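You operate a simulated robot arm through the tools that you are given. There is no shell and no other tool. Be economical: measure what you need, move in short steps, check, and stop when the job is done.

You run a simulated robot arm. Do the job below in one go: nothing can be reset, and whatever is moved stays where it is left.

Task
Take the silver nozzle holder from the service bench and put it on top of the seat bracket.

It is judged by the outcome, as a careful person would: the job done as asked, and still so three seconds after it is handed in. It fails if anything else is knocked over, pushed out of place, dropped, spilled or broken.

Robot
A 7-joint arm with a two-finger parallel gripper, fixed in place. Base frame: the origin is at the foot of the arm, x ahead of it, y to its left, z up; the work surface is at about z = 0.86. Readings come in m, rad, newtons and seconds.
With the tool pointing down near the work surface it reaches from about 0.3 to 0.7 m from the base axis. Its first joint turns from -1.152 to 1.152 rad. Payload 1.57 kg.
The TCP is the grasp point between the finger pads, 0.03 m short of the fingertips. In the tool frame z runs along the fingers and y along their closing line. The gripper opens to 0.11 m. The fingers are 0.024 m wide and 0.012 m thick; the gripper's body (0.048 by 0.112 m) begins 0.078 m behind the TCP.
Orientation is that of the tool frame in the base frame, as [roll, pitch, yaw] about the fixed x, y, z axes, in that order (R = Rz(yaw) Ry(pitch) Rx(roll)). With the fingers straight down and closing along the base's y, the tool's x points along the base's -x, its y along +y and its z along -z.

Tools
- The arm moves only by the tool nudge_tool. Its argument "targets" is a list of rows, each a list of 7 numbers: the turn, a rotation vector about the tool's x, y, z in rad, then the shift along the tool's x, y, z in m, then the opening, from 0 (shut) to 1 (fully open). In form: [[rx, ry, rz, tx, ty, tz, jaw], ...]. A call has 1 to 10 rows; each row is the pose to reach, as a shift and turn from the pose commanded when the call began, along the tool's axes at that moment. A row lasts 0.2 s, in which the tool goes at most 0.05 m and 0.15 rad; a call with a longer step from one row to the next is refused whole, and so is a gripper value outside its range. A pose out of reach is approached as far as the arm can. The call stops where the force on the tool passes 40 N (or 10 N more than at its start, if that is more) or the arm is blocked; 0.2 s more then pass. The fingers move at their own pace (about 0.108 m/s each) and stop on an object; they squeeze with about 43 N. The grip force told is the motor's: it shows also when the fingers shut on nothing. Time passes only in rows, and 0.2 s behind the last, so rows that repeat a pose let the fingers close. It gives the time, the measured TCP pose, the force on the tool (base axes), the opening and the grip force at its end, in the units of the frame above (readings bear some noise), and new pictures: "views" is both (left out), scene, wrist or none.
- Cameras (640 x 400 px; columns grow to the right, rows downward): "scene" is fixed at [0.1541, -0.3841, 1.398]; the picture's right is [0.87, -0.49, 0.00], its down [-0.30, -0.54, -0.79] and it looks along [0.39, 0.69, -0.61] (base axes); focal length 352 px, centre (320, 200). "wrist" rides on the gripper at [0.07, 0.016, -0.141] in the tool frame; the picture's right is [-0.23, 0.97, 0.00], its down [-0.86, -0.20, -0.48] and it looks along [-0.47, -0.11, 0.88] (tool axes); focal length 222 px, centre (320, 200). There is no depth. A picture from a camera that has moved, and an enlarged one, comes with that camera's place and axes in the base frame and with its lens.
- close_up(camera, box): a new picture of the part [left, top, right, bottom] of that camera's present view, enlarged. The clock stands still meanwhile.
- hand_in(): hands the job in; it is judged then, once.

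Work in short steps. Places have to be worked out from the pictures, the camera data and where the tool is seen: move nearer, look again, correct. Check each grasp and each placing, and mend what went wrong. You have 90 turns and 170 pictures in all, those below and enlarged ones among them. Open the gripper and draw the arm clear of the work before you hand the job in, unless the task says otherwise; then end with one line.

The tools are called after "Emit:" as name(argument=value, ...) on one line, values as JSON. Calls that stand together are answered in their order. nudge_tool: Moves the arm, as the interface text tells. Its arguments: {"type":"object","properties":{"targets":{"type":"array"},"views":{"type":"string","enum":["both","scene","wrist","none"]}},"required":["targets"]} The other tools are called the same way: close_up (camera, box) takes an enlarged picture of a part of a camera's view; hand_in () hands the job in.

At the start:

```text
time: 0.0
position: [0.2951, 0.1523, 1.1144]
ee_rot: [3.141, 0.002, -3.141]
wrist_force: [0.0, -0.3, 0.3]
opening: 0.1098
grip_force: 0.0
```

scene: 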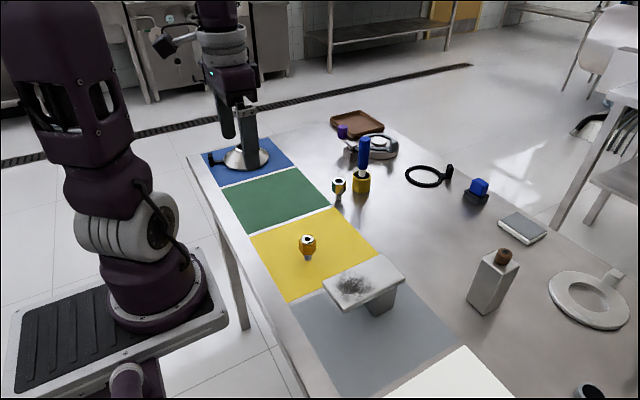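
wrist: 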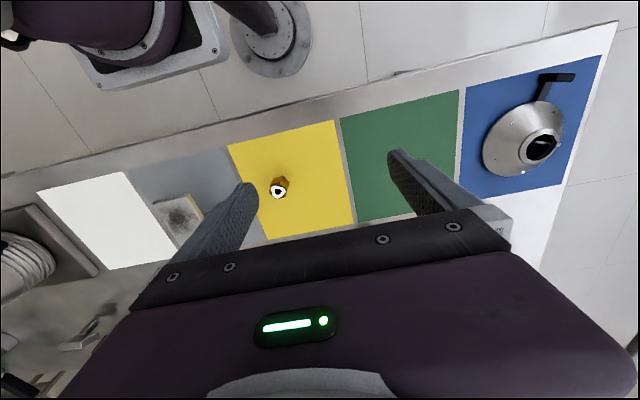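

I'll look closer at the candidate objects before moving: the silver item on the blue patch, the small fittings, and the bracket.

Emit:
close_up(camera="scene", box=[190, 100, 350, 200])

Emit:
close_up(camera="scene", box=[280, 100, 440, 200])

Emit:
close_up(camera="scene", box=[270, 220, 430, 320])

Emit:
close_up(camera="scene", box=[400, 150, 640, 300])

```text
4.00 times, centred on (270, 150) of scene
camera zoom: at [0.1541, -0.3841, 1.398], right [0.87, -0.49, 0.0], down [-0.3, -0.54, -0.79], along [0.39, 0.69, -0.61], focal length 1409 px, centre (520, 400)
```

zoom: 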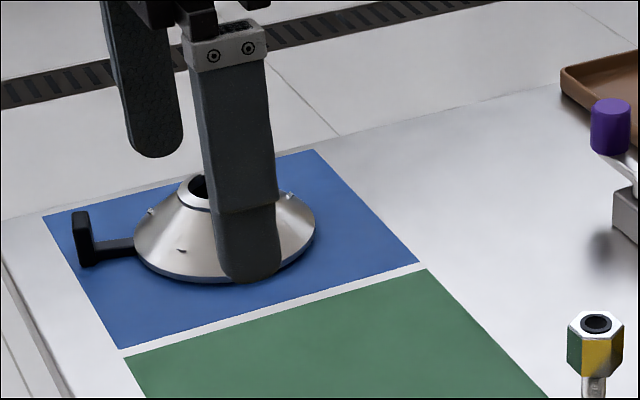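

```text
4.00 times, centred on (360, 150) of scene
camera zoom: at [0.1541, -0.3841, 1.398], right [0.87, -0.49, 0.0], down [-0.3, -0.54, -0.79], along [0.39, 0.69, -0.61], focal length 1409 px, centre (160, 400)
```

zoom: 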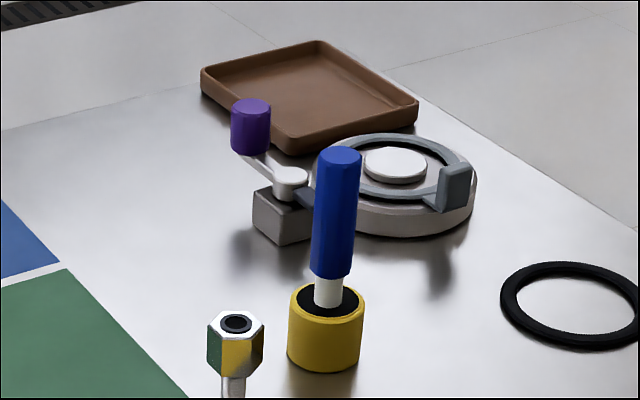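

```text
4.00 times, centred on (350, 270) of scene
camera zoom: at [0.1541, -0.3841, 1.398], right [0.87, -0.49, 0.0], down [-0.3, -0.54, -0.79], along [0.39, 0.69, -0.61], focal length 1409 px, centre (200, -80)
```

zoom: 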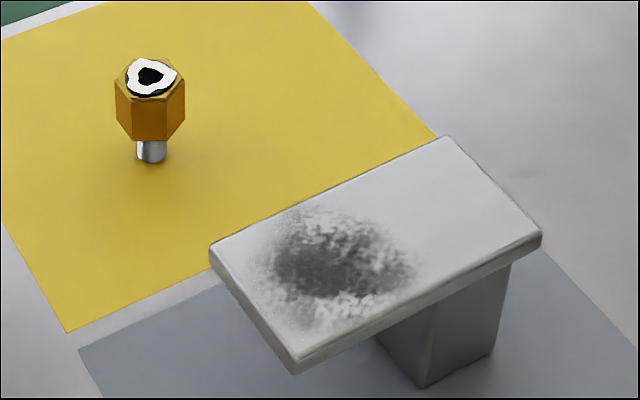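

```text
2.67 times, centred on (520, 225) of scene
camera zoom: at [0.1541, -0.3841, 1.398], right [0.87, -0.49, 0.0], down [-0.3, -0.54, -0.79], along [0.39, 0.69, -0.61], focal length 939 px, centre (-213, 133)
```

zoom: 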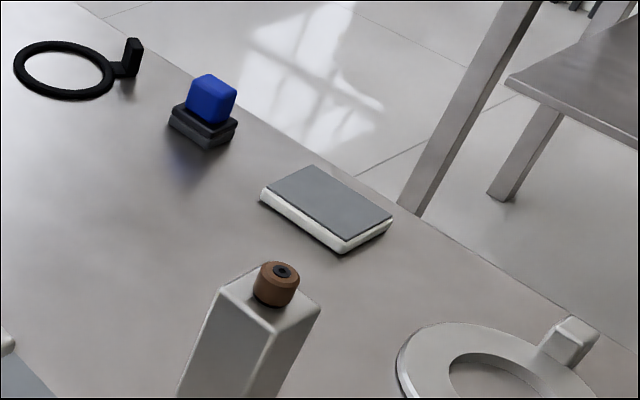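

The silver (mirror-like) hex holder seems to stand at about (0.54, 0.20), with the brass one at (0.38, 0.06). I'll move partway at safe height to see it with the wrist camera.

Emit:
nudge_tool(targets=[[0, 0, 0, -0.04, 0.01, 0, 1], [0, 0, 0, -0.08, 0.02, 0, 1], [0, 0, 0, -0.12, 0.03, 0, 1], [0, 0, 0, -0.155, 0.04, 0, 1]])

```text
time: 1.0
position: [0.4525, 0.193, 1.1146]
ee_rot: [-3.14, -0.001, -3.142]
wrist_force: [1.2, -0.5, 0.3]
opening: 0.1102
grip_force: 0.0
camera wrist: at [0.3825, 0.2079, 1.2559], right [0.23, 0.97, 0.0], down [0.86, -0.2, 0.48], along [0.47, -0.11, -0.88], focal length 222 px, centre (320, 200)
```

scene: 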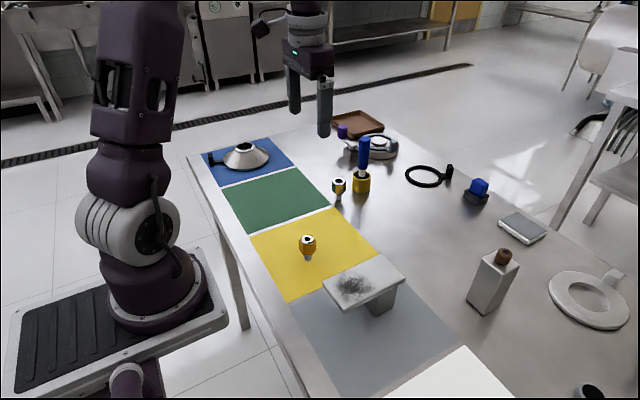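
wrist: 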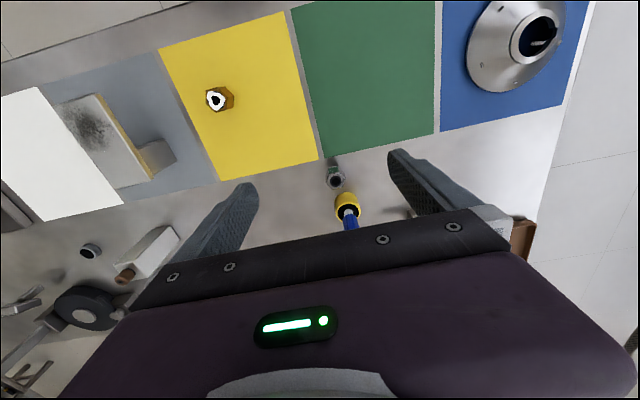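

Emit:
close_up(camera="wrist", box=[280, 140, 400, 215])

Emit:
close_up(camera="wrist", box=[40, 70, 260, 208])

Emit:
close_up(camera="scene", box=[310, 150, 390, 210])

```text
5.33 times, centred on (340, 178) of wrist
camera zoom: at [0.3825, 0.2079, 1.2559], right [0.23, 0.97, 0.0], down [0.86, -0.2, 0.48], along [0.47, -0.11, -0.88], focal length 1185 px, centre (213, 320)
```

zoom: 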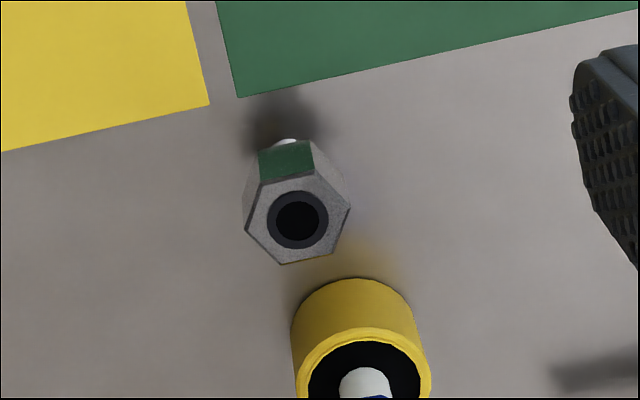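

```text
2.90 times, centred on (150, 139) of wrist
camera zoom: at [0.3825, 0.2079, 1.2559], right [0.23, 0.97, 0.0], down [0.86, -0.2, 0.48], along [0.47, -0.11, -0.88], focal length 644 px, centre (813, 377)
```

zoom: 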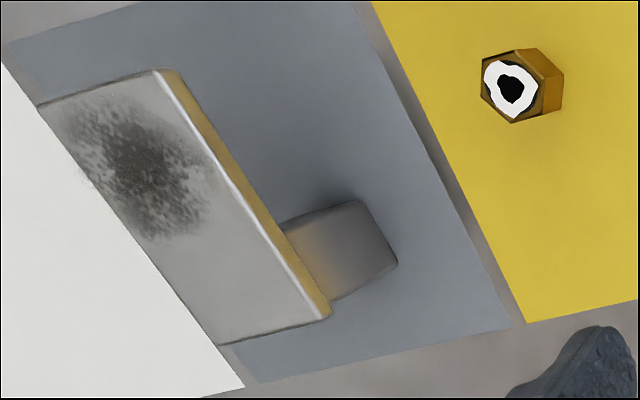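

```text
6.67 times, centred on (350, 180) of scene
camera zoom: at [0.1541, -0.3841, 1.398], right [0.87, -0.49, 0.0], down [-0.3, -0.54, -0.79], along [0.39, 0.69, -0.61], focal length 2349 px, centre (120, 333)
```

zoom: 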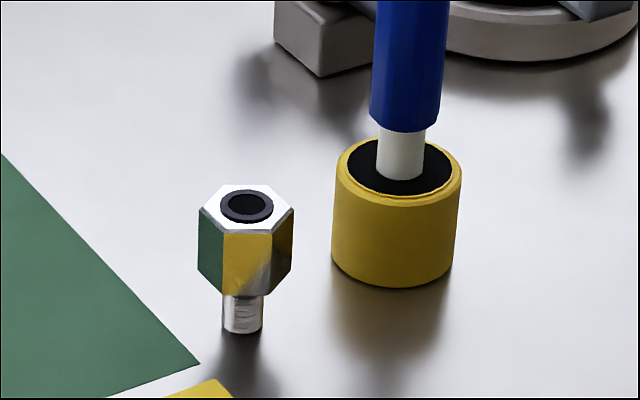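

Confirmed: the silver hex holder is on bare steel at about (0.539, 0.203), top at z≈0.913, with flats facing ±x and ±60° from x. I'll yaw 30° so the fingers meet flats and stay clear of the tamper behind it, and hover above.

Emit:
nudge_tool(targets=[[0, 0, -0.13, -0.022, 0.003, 0, 1], [0, 0, -0.26, -0.044, 0.006, 0, 1], [0, 0, -0.39, -0.066, 0.009, 0, 1], [0, 0, -0.5236, -0.089, 0.011, 0, 1], [0, 0, -0.5236, -0.089, 0.011, 0.03, 1]])

```text
time: 2.2
position: [0.5395, 0.2032, 1.0836]
ee_rot: [-3.14, 0.0, -2.616]
wrist_force: [0.5, 0.2, 0.6]
opening: 0.1101
grip_force: 0.1
camera wrist: at [0.4715, 0.1818, 1.226], right [-0.29, 0.96, 0.0], down [0.84, 0.26, 0.48], along [0.46, 0.14, -0.88], focal length 222 px, centre (320, 200)
```

scene: 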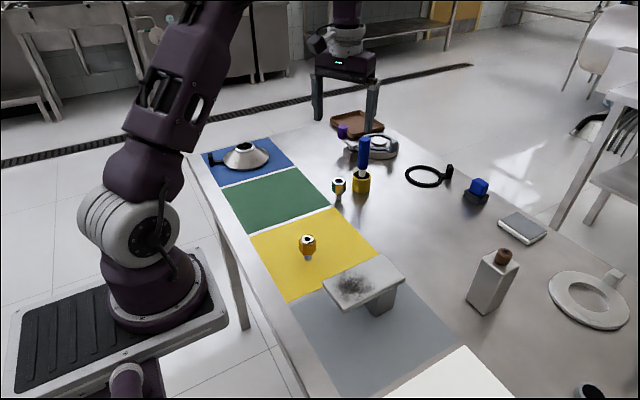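
wrist: 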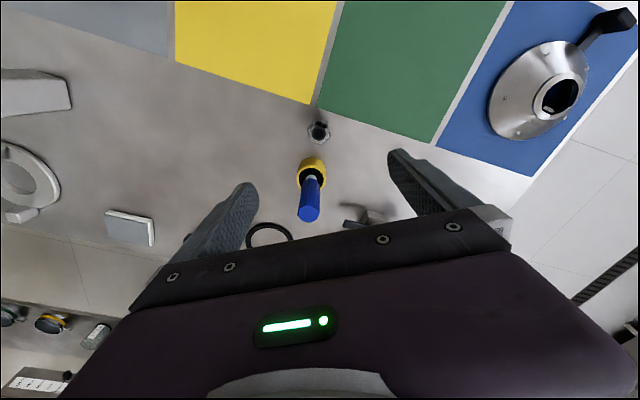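

The holder appears near the projected TCP axis (expected about (320,138) in the wrist view). I'll zoom in to measure the offset and flat alignment.

Emit:
close_up(camera="wrist", box=[280, 100, 360, 150])

```text
8.00 times, centred on (320, 125) of wrist
camera zoom: at [0.4715, 0.1818, 1.226], right [-0.29, 0.96, 0.0], down [0.84, 0.26, 0.48], along [0.46, 0.14, -0.88], focal length 1777 px, centre (320, 800)
```

zoom: 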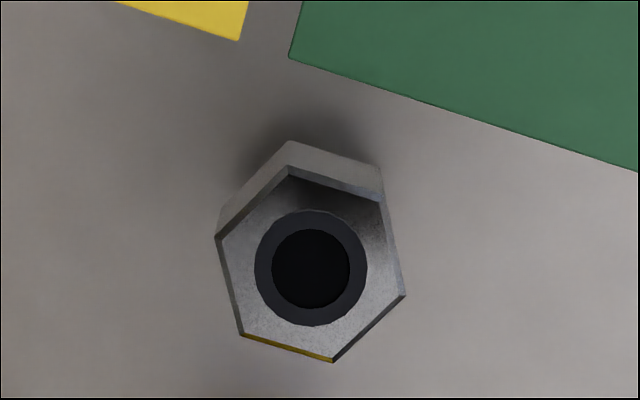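

The flats line up with the closing axis; the holder is about 6 mm toward tool +x. I'll correct that and descend to just above it.

Emit:
nudge_tool(targets=[[0, 0, 0, 0.006, -0.001, 0.03, 1], [0, 0, 0, 0.006, -0.001, 0.07, 1], [0, 0, 0, 0.006, -0.001, 0.11, 1], [0, 0, 0, 0.006, -0.001, 0.13, 1]])

Emit:
close_up(camera="wrist", box=[220, 50, 420, 175])

Emit:
close_up(camera="scene", box=[290, 110, 410, 210])

```text
time: 3.2
position: [0.5353, 0.1998, 0.9538]
ee_rot: [3.141, -0.001, -2.616]
wrist_force: [0.2, 0.1, -0.5]
opening: 0.1099
grip_force: 0.1
camera wrist: at [0.4666, 0.1781, 1.0961], right [-0.29, 0.96, 0.0], down [0.84, 0.25, 0.48], along [0.46, 0.14, -0.88], focal length 222 px, centre (320, 200)
```

scene: 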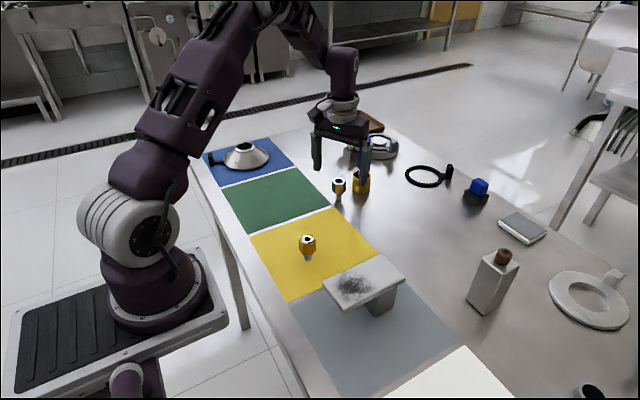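
wrist: 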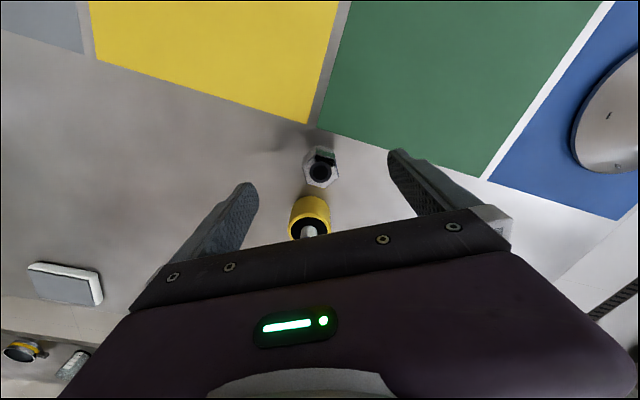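

```text
3.20 times, centred on (320, 112) of wrist
camera zoom: at [0.4666, 0.1781, 1.0961], right [-0.29, 0.96, 0.0], down [0.84, 0.25, 0.48], along [0.46, 0.14, -0.88], focal length 711 px, centre (320, 480)
```

zoom: 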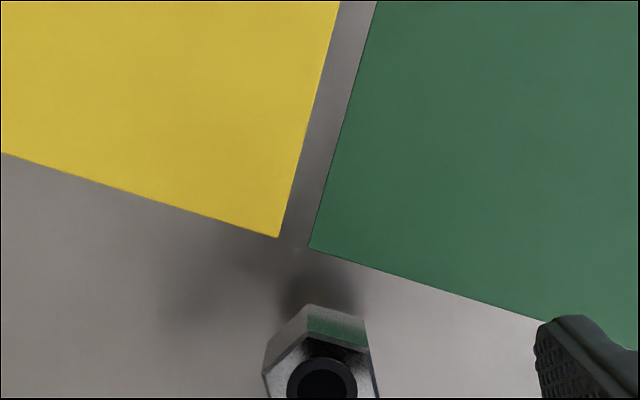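

```text
4.00 times, centred on (350, 160) of scene
camera zoom: at [0.1541, -0.3841, 1.398], right [0.87, -0.49, 0.0], down [-0.3, -0.54, -0.79], along [0.39, 0.69, -0.61], focal length 1409 px, centre (200, 360)
```

zoom: 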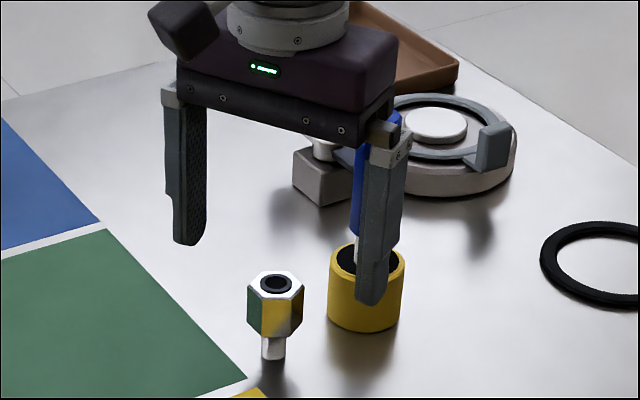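

Alignment is within about 2 mm. I'll descend to z≈0.897, with fingertips clear of the bench, and close gently.

Emit:
nudge_tool(targets=[[0, 0, 0, 0.0015, 0, 0.03, 1], [0, 0, 0, 0.0015, 0, 0.057, 1], [0, 0, 0, 0.0015, 0, 0.057, 1]])

Emit:
close_up(camera="scene", box=[290, 130, 410, 230])

```text
time: 4.0
position: [0.5339, 0.1979, 0.8965]
ee_rot: [3.141, 0.0, -2.618]
wrist_force: [0.6, -0.1, 0.9]
opening: 0.11
grip_force: 0.1
camera wrist: at [0.4655, 0.1769, 1.039], right [-0.29, 0.96, 0.0], down [0.84, 0.25, 0.48], along [0.46, 0.14, -0.88], focal length 222 px, centre (320, 200)
```

scene: 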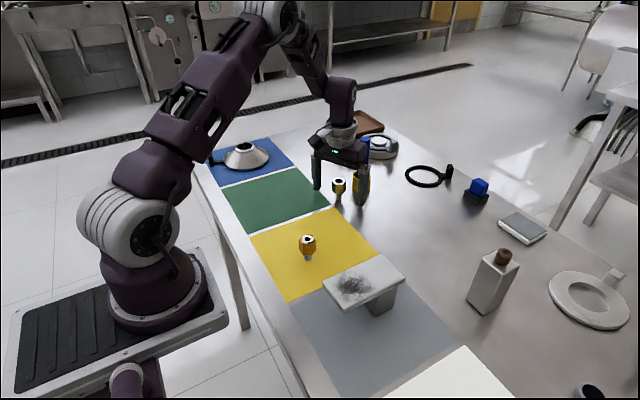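
wrist: 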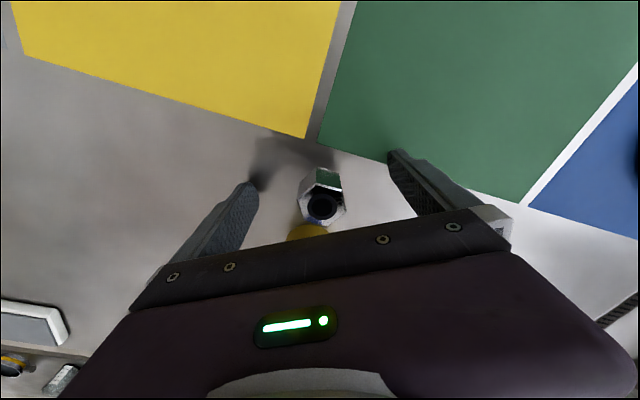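

```text
4.00 times, centred on (350, 180) of scene
camera zoom: at [0.1541, -0.3841, 1.398], right [0.87, -0.49, 0.0], down [-0.3, -0.54, -0.79], along [0.39, 0.69, -0.61], focal length 1409 px, centre (200, 280)
```

zoom: 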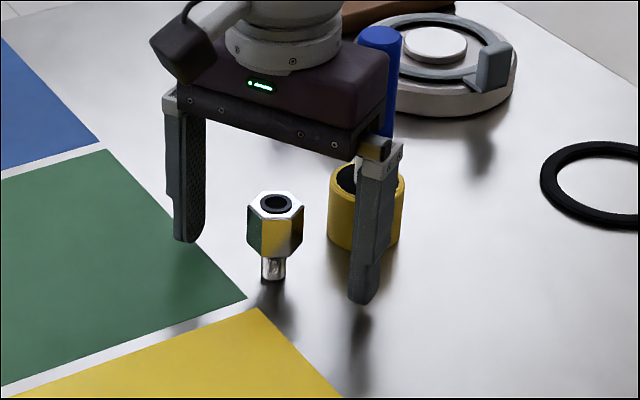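

The holder is centred between the fingers, with the head top at the predicted spot. Closing now.

Emit:
nudge_tool(targets=[[0, 0, 0, 0, 0, 0, 0.5], [0, 0, 0, 0, 0, 0, 0.35], [0, 0, 0, 0, 0, 0, 0.2], [0, 0, 0, 0, 0, 0, 0.2], [0, 0, 0, 0, 0, 0, 0.1], [0, 0, 0, 0, 0, 0, 0.1]])

```text
time: 5.4
position: [0.5339, 0.1995, 0.8971]
ee_rot: [3.141, -0.001, -2.617]
wrist_force: [0.3, -0.5, 0.9]
opening: 0.0295
grip_force: 39.7
camera wrist: at [0.4656, 0.177, 1.0393], right [-0.29, 0.96, 0.0], down [0.84, 0.25, 0.48], along [0.46, 0.14, -0.88], focal length 222 px, centre (320, 200)
```

scene: 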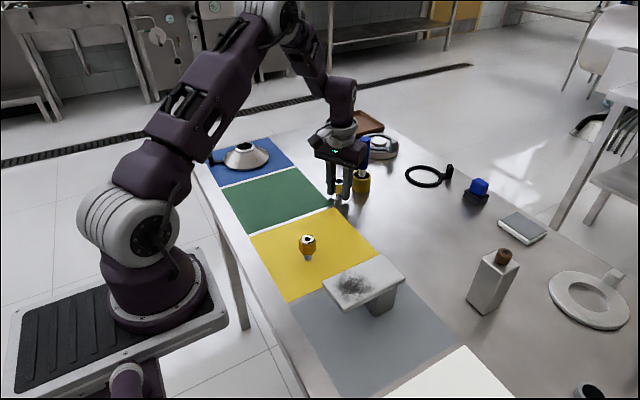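
wrist: 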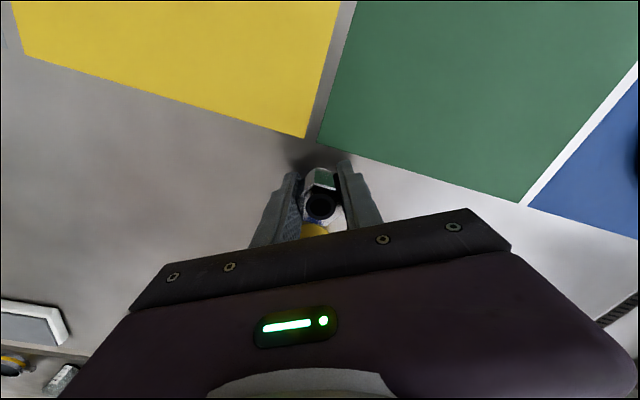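

Gripped at 29.5 mm with about 40 N. I'll lift straight up clear of the tamper.

Emit:
nudge_tool(targets=[[0, 0, 0, 0, 0, -0.02, 0.1], [0, 0, 0, 0, 0, -0.05, 0.1], [0, 0, 0, 0, 0, -0.09, 0.1], [0, 0, 0, 0, 0, -0.13, 0.1], [0, 0, 0, 0, 0, -0.17, 0.1], [0, 0, 0, 0, 0, -0.18, 0.1]])

Emit:
close_up(camera="scene", box=[290, 100, 410, 210])

```text
time: 6.8
position: [0.5339, 0.1985, 1.079]
ee_rot: [-3.141, 0.0, -2.618]
wrist_force: [0.6, 0.5, -1.0]
opening: 0.0296
grip_force: 38.8
camera wrist: at [0.4653, 0.1772, 1.2211], right [-0.29, 0.96, 0.0], down [0.84, 0.25, 0.48], along [0.46, 0.14, -0.88], focal length 222 px, centre (320, 200)
```

scene: 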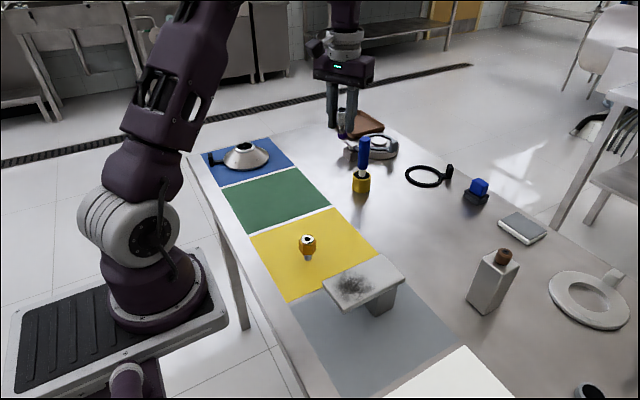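
wrist: 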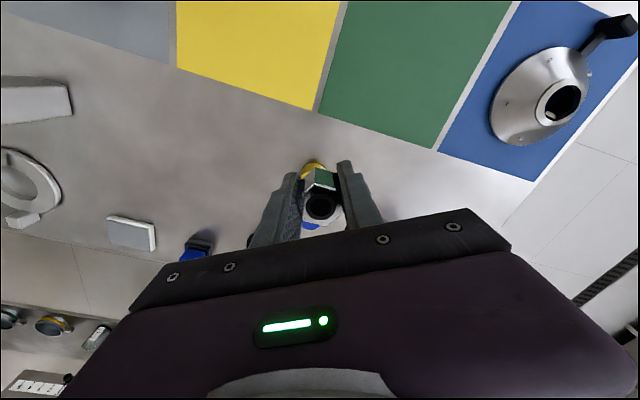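

```text
3.64 times, centred on (350, 155) of scene
camera zoom: at [0.1541, -0.3841, 1.398], right [0.87, -0.49, 0.0], down [-0.3, -0.54, -0.79], along [0.39, 0.69, -0.61], focal length 1281 px, centre (211, 364)
```

zoom: 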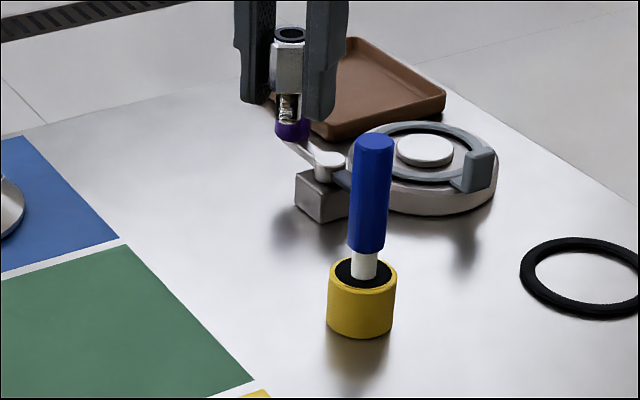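

Held upright and clear. I judge the bracket plate at x 0.34–0.456, y −0.13–−0.067, top z≈0.95, with its post under about (0.43, −0.10). I'll travel there at height so the weight goes over the post.

Emit:
nudge_tool(targets=[[0, 0, 0, 0.0302, -0.0257, 0, 0.1], [0, 0, 0, 0.0603, -0.0515, 0, 0.1], [0, 0, 0, 0.0905, -0.0772, 0, 0.1], [0, 0, 0, 0.1206, -0.103, 0, 0.1], [0, 0, 0, 0.1508, -0.1287, 0, 0.1], [0, 0, 0, 0.181, -0.1544, 0, 0.1], [0, 0, 0, 0.2111, -0.1802, 0, 0.1], [0, 0, 0, 0.2413, -0.2059, 0, 0.1], [0, 0, 0, 0.2413, -0.2059, 0, 0.1]])

Emit:
close_up(camera="scene", box=[290, 190, 450, 330])

```text
time: 8.8
position: [0.4276, -0.1001, 1.078]
ee_rot: [3.141, -0.001, -2.62]
wrist_force: [0.0, -0.2, -1.4]
opening: 0.0295
grip_force: 39.5
camera wrist: at [0.3587, -0.1218, 1.2193], right [-0.29, 0.96, 0.0], down [0.84, 0.25, 0.48], along [0.46, 0.14, -0.88], focal length 222 px, centre (320, 200)
```

scene: 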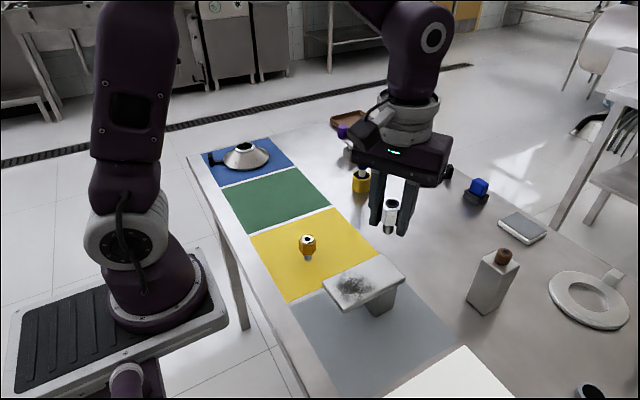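
wrist: 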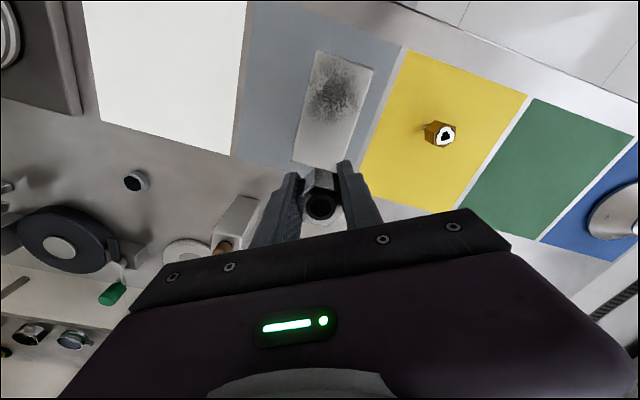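

```text
2.86 times, centred on (370, 260) of scene
camera zoom: at [0.1541, -0.3841, 1.398], right [0.87, -0.49, 0.0], down [-0.3, -0.54, -0.79], along [0.39, 0.69, -0.61], focal length 1006 px, centre (177, 29)
```

zoom: 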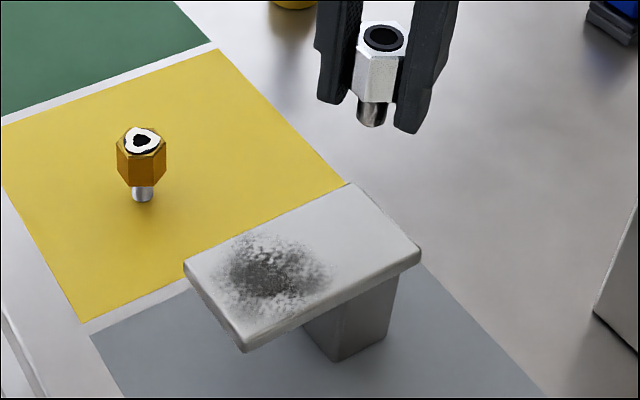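

The wrist view confirms the plate corners at (0.454, −0.128) and (0.337, −0.07), so the position is good. Lowering to about 1.5 cm above the plate and checking.

Emit:
nudge_tool(targets=[[0, 0, 0, 0, 0, 0.03, 0.1], [0, 0, 0, 0, 0, 0.055, 0.1], [0, 0, 0, 0, 0, 0.072, 0.1]], views="scene")

Emit:
close_up(camera="scene", box=[310, 215, 430, 315])

```text
time: 9.6
position: [0.4273, -0.0996, 1.0043]
ee_rot: [-3.141, 0.0, -2.62]
wrist_force: [0.8, 0.3, -0.8]
opening: 0.0296
grip_force: 39.3
```

scene: 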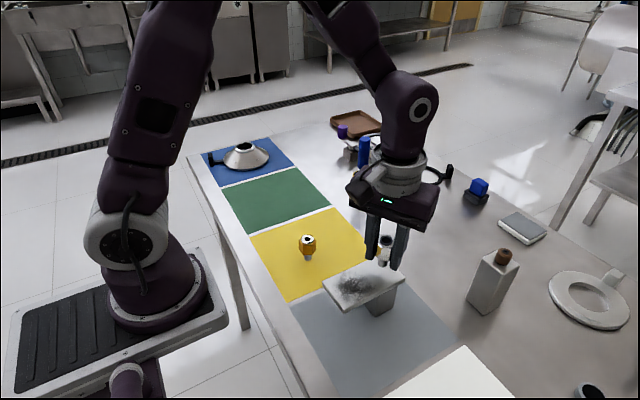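

```text
4.00 times, centred on (370, 265) of scene
camera zoom: at [0.1541, -0.3841, 1.398], right [0.87, -0.49, 0.0], down [-0.3, -0.54, -0.79], along [0.39, 0.69, -0.61], focal length 1409 px, centre (120, -60)
```

zoom: 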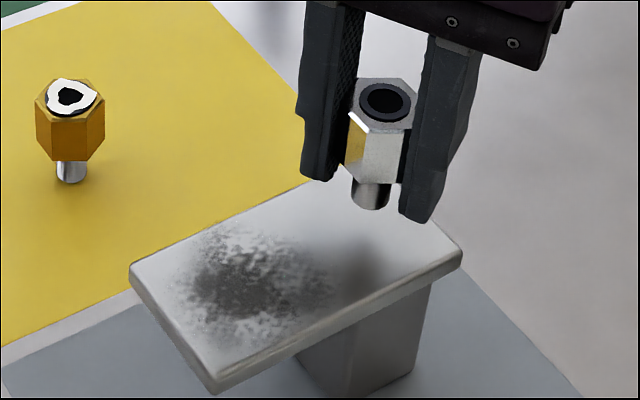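

The gap looks like about 15 mm. Lowering 11 mm, then feeling for contact in small steps.

Emit:
nudge_tool(targets=[[0, 0, 0, 0, 0, 0.006, 0.1], [0, 0, 0, 0, 0, 0.011, 0.1], [0, 0, 0, 0, 0, 0.011, 0.1]], views="none")

Emit:
close_up(camera="scene", box=[340, 220, 430, 300])

```text
time: 10.4
position: [0.4274, -0.0991, 0.9932]
ee_rot: [-3.14, 0.001, -2.618]
wrist_force: [0.7, -0.2, -1.4]
opening: 0.0294
grip_force: 38.6
```

```text
5.00 times, centred on (385, 260) of scene
camera zoom: at [0.1541, -0.3841, 1.398], right [0.87, -0.49, 0.0], down [-0.3, -0.54, -0.79], along [0.39, 0.69, -0.61], focal length 1761 px, centre (-5, -100)
```

zoom: 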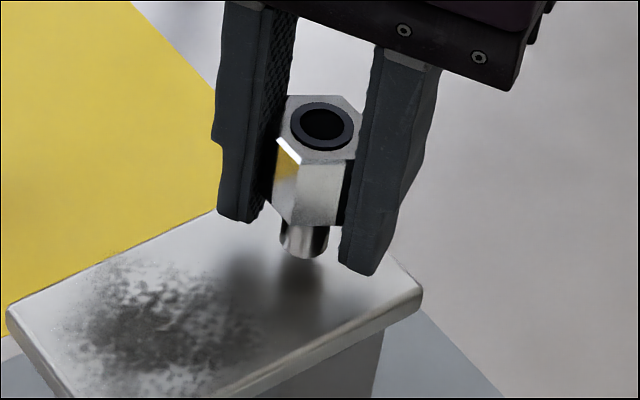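

Nearly touching; still no contact force. Lowering 3 mm.

Emit:
nudge_tool(targets=[[0, 0, 0, 0, 0, 0.0015, 0.1], [0, 0, 0, 0, 0, 0.003, 0.1]], views="none")

Emit:
close_up(camera="scene", box=[370, 245, 418, 285])

```text
time: 11.0
position: [0.4287, -0.0993, 0.9924]
ee_rot: [-3.141, 0.001, -2.617]
wrist_force: [0.8, -0.1, -1.6]
opening: 0.0294
grip_force: 39.2
```

```text
10.00 times, centred on (394, 265) of scene
camera zoom: at [0.1541, -0.3841, 1.398], right [0.87, -0.49, 0.0], down [-0.3, -0.54, -0.79], along [0.39, 0.69, -0.61], focal length 3523 px, centre (-420, -450)
```

zoom: 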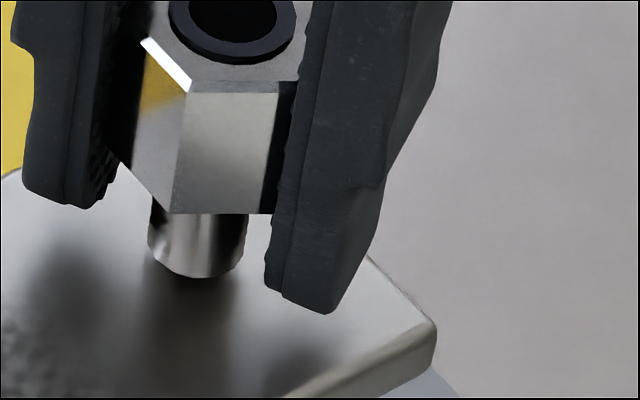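

No contact force yet. Another 2 mm.

Emit:
nudge_tool(targets=[[0, 0, 0, 0, 0, 0.001, 0.1], [0, 0, 0, 0, 0, 0.002, 0.1], [0, 0, 0, 0, 0, 0.002, 0.1]], views="none")

```text
time: 11.8
position: [0.4275, -0.1002, 0.9909]
ee_rot: [3.141, 0.0, -2.617]
wrist_force: [0.1, 0.5, -0.7]
opening: 0.0295
grip_force: 38.6
```

Still no clear force. Another 2 mm.

Emit:
nudge_tool(targets=[[0, 0, 0, 0, 0, 0.001, 0.1], [0, 0, 0, 0, 0, 0.002, 0.1], [0, 0, 0, 0, 0, 0.002, 0.1]], views="none")

Emit:
close_up(camera="scene", box=[370, 245, 418, 285])

```text
time: 12.6
position: [0.4279, -0.1003, 0.9887]
ee_rot: [-3.141, 0.002, -2.618]
wrist_force: [-1.9, 2.7, 33.0]
opening: 0.0297
grip_force: 39.0
```

```text
10.00 times, centred on (394, 265) of scene
camera zoom: at [0.1536, -0.3839, 1.3981], right [0.87, -0.49, 0.0], down [-0.3, -0.54, -0.79], along [0.39, 0.69, -0.61], focal length 3523 px, centre (-420, -450)
```

zoom: 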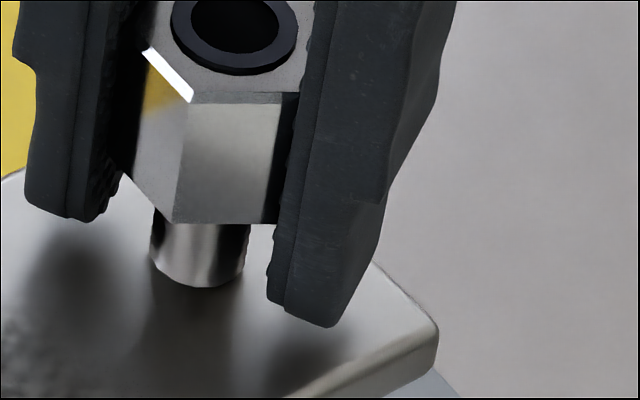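

Contact: about 33 N upward. I'll ease off roughly 1 mm to unload before releasing.

Emit:
nudge_tool(targets=[[0, 0, 0, 0, 0, -0.001, 0.1], [0, 0, 0, 0, 0, -0.001, 0.1]], views="none")

```text
time: 13.2
position: [0.4274, -0.1003, 0.9883]
ee_rot: [3.141, 0.0, -2.618]
wrist_force: [3.8, 0.8, 11.8]
opening: 0.0296
grip_force: 39.7
```

Residual load is about 12 N, so I'll ease another 0.5 mm and then open slowly.

Emit:
nudge_tool(targets=[[0, 0, 0, 0, 0, -0.0005, 0.1], [0, 0, 0, 0, 0, -0.0005, 0.29], [0, 0, 0, 0, 0, -0.0005, 0.33], [0, 0, 0, 0, 0, -0.0005, 0.4], [0, 0, 0, 0, 0, -0.0005, 0.5], [0, 0, 0, 0, 0, -0.0005, 0.6], [0, 0, 0, 0, 0, -0.0005, 0.6]])

Emit:
close_up(camera="scene", box=[340, 220, 430, 300])

```text
time: 14.8
position: [0.4285, -0.1003, 0.9899]
ee_rot: [-3.139, 0.0, -2.617]
wrist_force: [1.0, -0.4, -0.3]
opening: 0.0661
grip_force: 0.1
camera wrist: at [0.3593, -0.1215, 1.131], right [-0.29, 0.96, 0.0], down [0.84, 0.25, 0.48], along [0.46, 0.14, -0.88], focal length 222 px, centre (320, 200)
```

scene: 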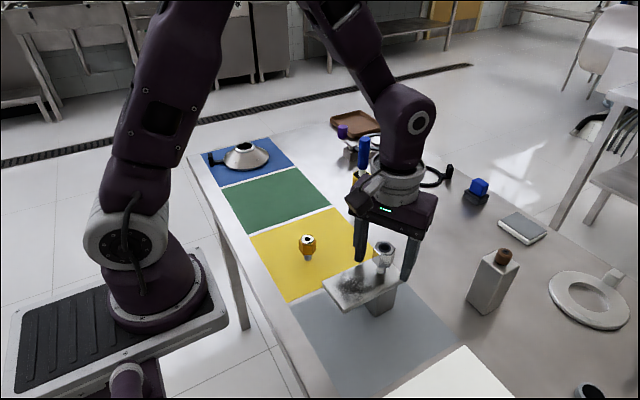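
wrist: 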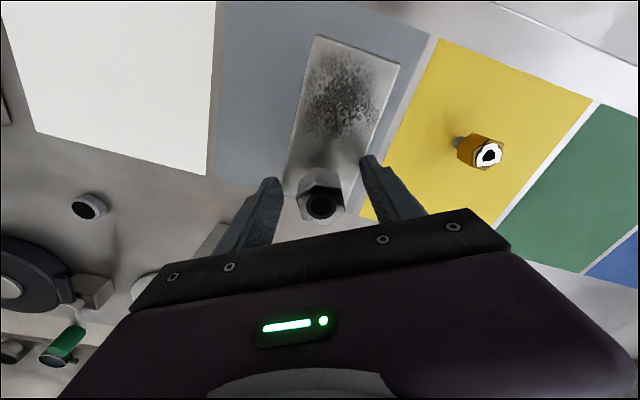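

```text
5.00 times, centred on (385, 260) of scene
camera zoom: at [0.1541, -0.3841, 1.398], right [0.87, -0.49, 0.0], down [-0.3, -0.54, -0.79], along [0.39, 0.69, -0.61], focal length 1761 px, centre (-5, -100)
```

zoom: 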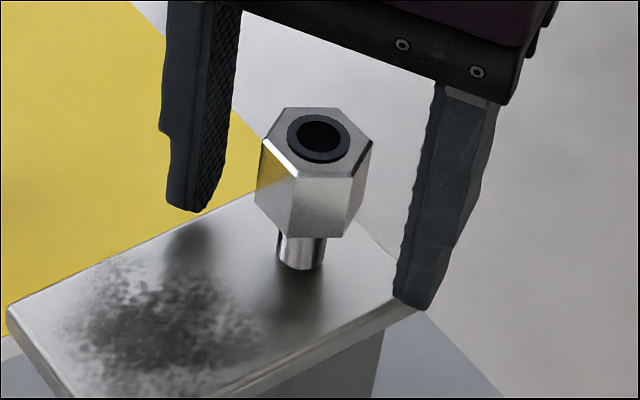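

The holder stands upright on the plate, free of the fingers. Withdrawing straight up.

Emit:
nudge_tool(targets=[[0, 0, 0, 0, 0, -0.01, 0.7], [0, 0, 0, 0, 0, -0.03, 0.8], [0, 0, 0, 0, 0, -0.06, 0.8], [0, 0, 0, 0, 0, -0.1, 0.8], [0, 0, 0, 0, 0, -0.14, 0.8], [0, 0, 0, 0.03, 0, -0.16, 0.8], [0, 0, 0, 0.06, 0.03, -0.16, 0.8], [0, 0, 0, 0.06, 0.07, -0.16, 0.8], [0, 0, 0, 0.06, 0.11, -0.16, 0.8], [0, 0, 0, 0.06, 0.15, -0.16, 0.8]], views="scene")

Emit:
close_up(camera="scene", box=[320, 220, 430, 320])

```text
time: 17.0
position: [0.3015, 0.0006, 1.1496]
ee_rot: [3.141, 0.0, -2.616]
wrist_force: [0.0, -0.7, 0.3]
opening: 0.0879
grip_force: 0.1
```

scene: 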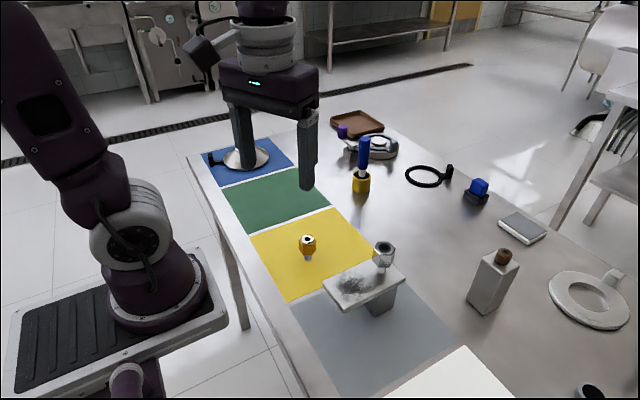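

```text
4.00 times, centred on (375, 270) of scene
camera zoom: at [0.154, -0.3841, 1.398], right [0.87, -0.49, 0.0], down [-0.3, -0.54, -0.79], along [0.39, 0.69, -0.61], focal length 1409 px, centre (100, -80)
```

zoom: 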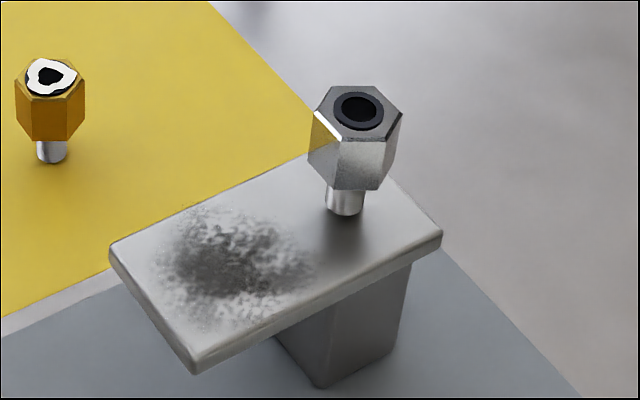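

The holder stands upright over the post, the bracket hasn't moved, everything else is in place, and the arm is clear. Handing in.

Emit:
hand_in()

```text
The job is handed in.
```

The silver nozzle holder is standing upright on top of the seat bracket, over its post; nothing else was moved, and the gripper is open and clear.
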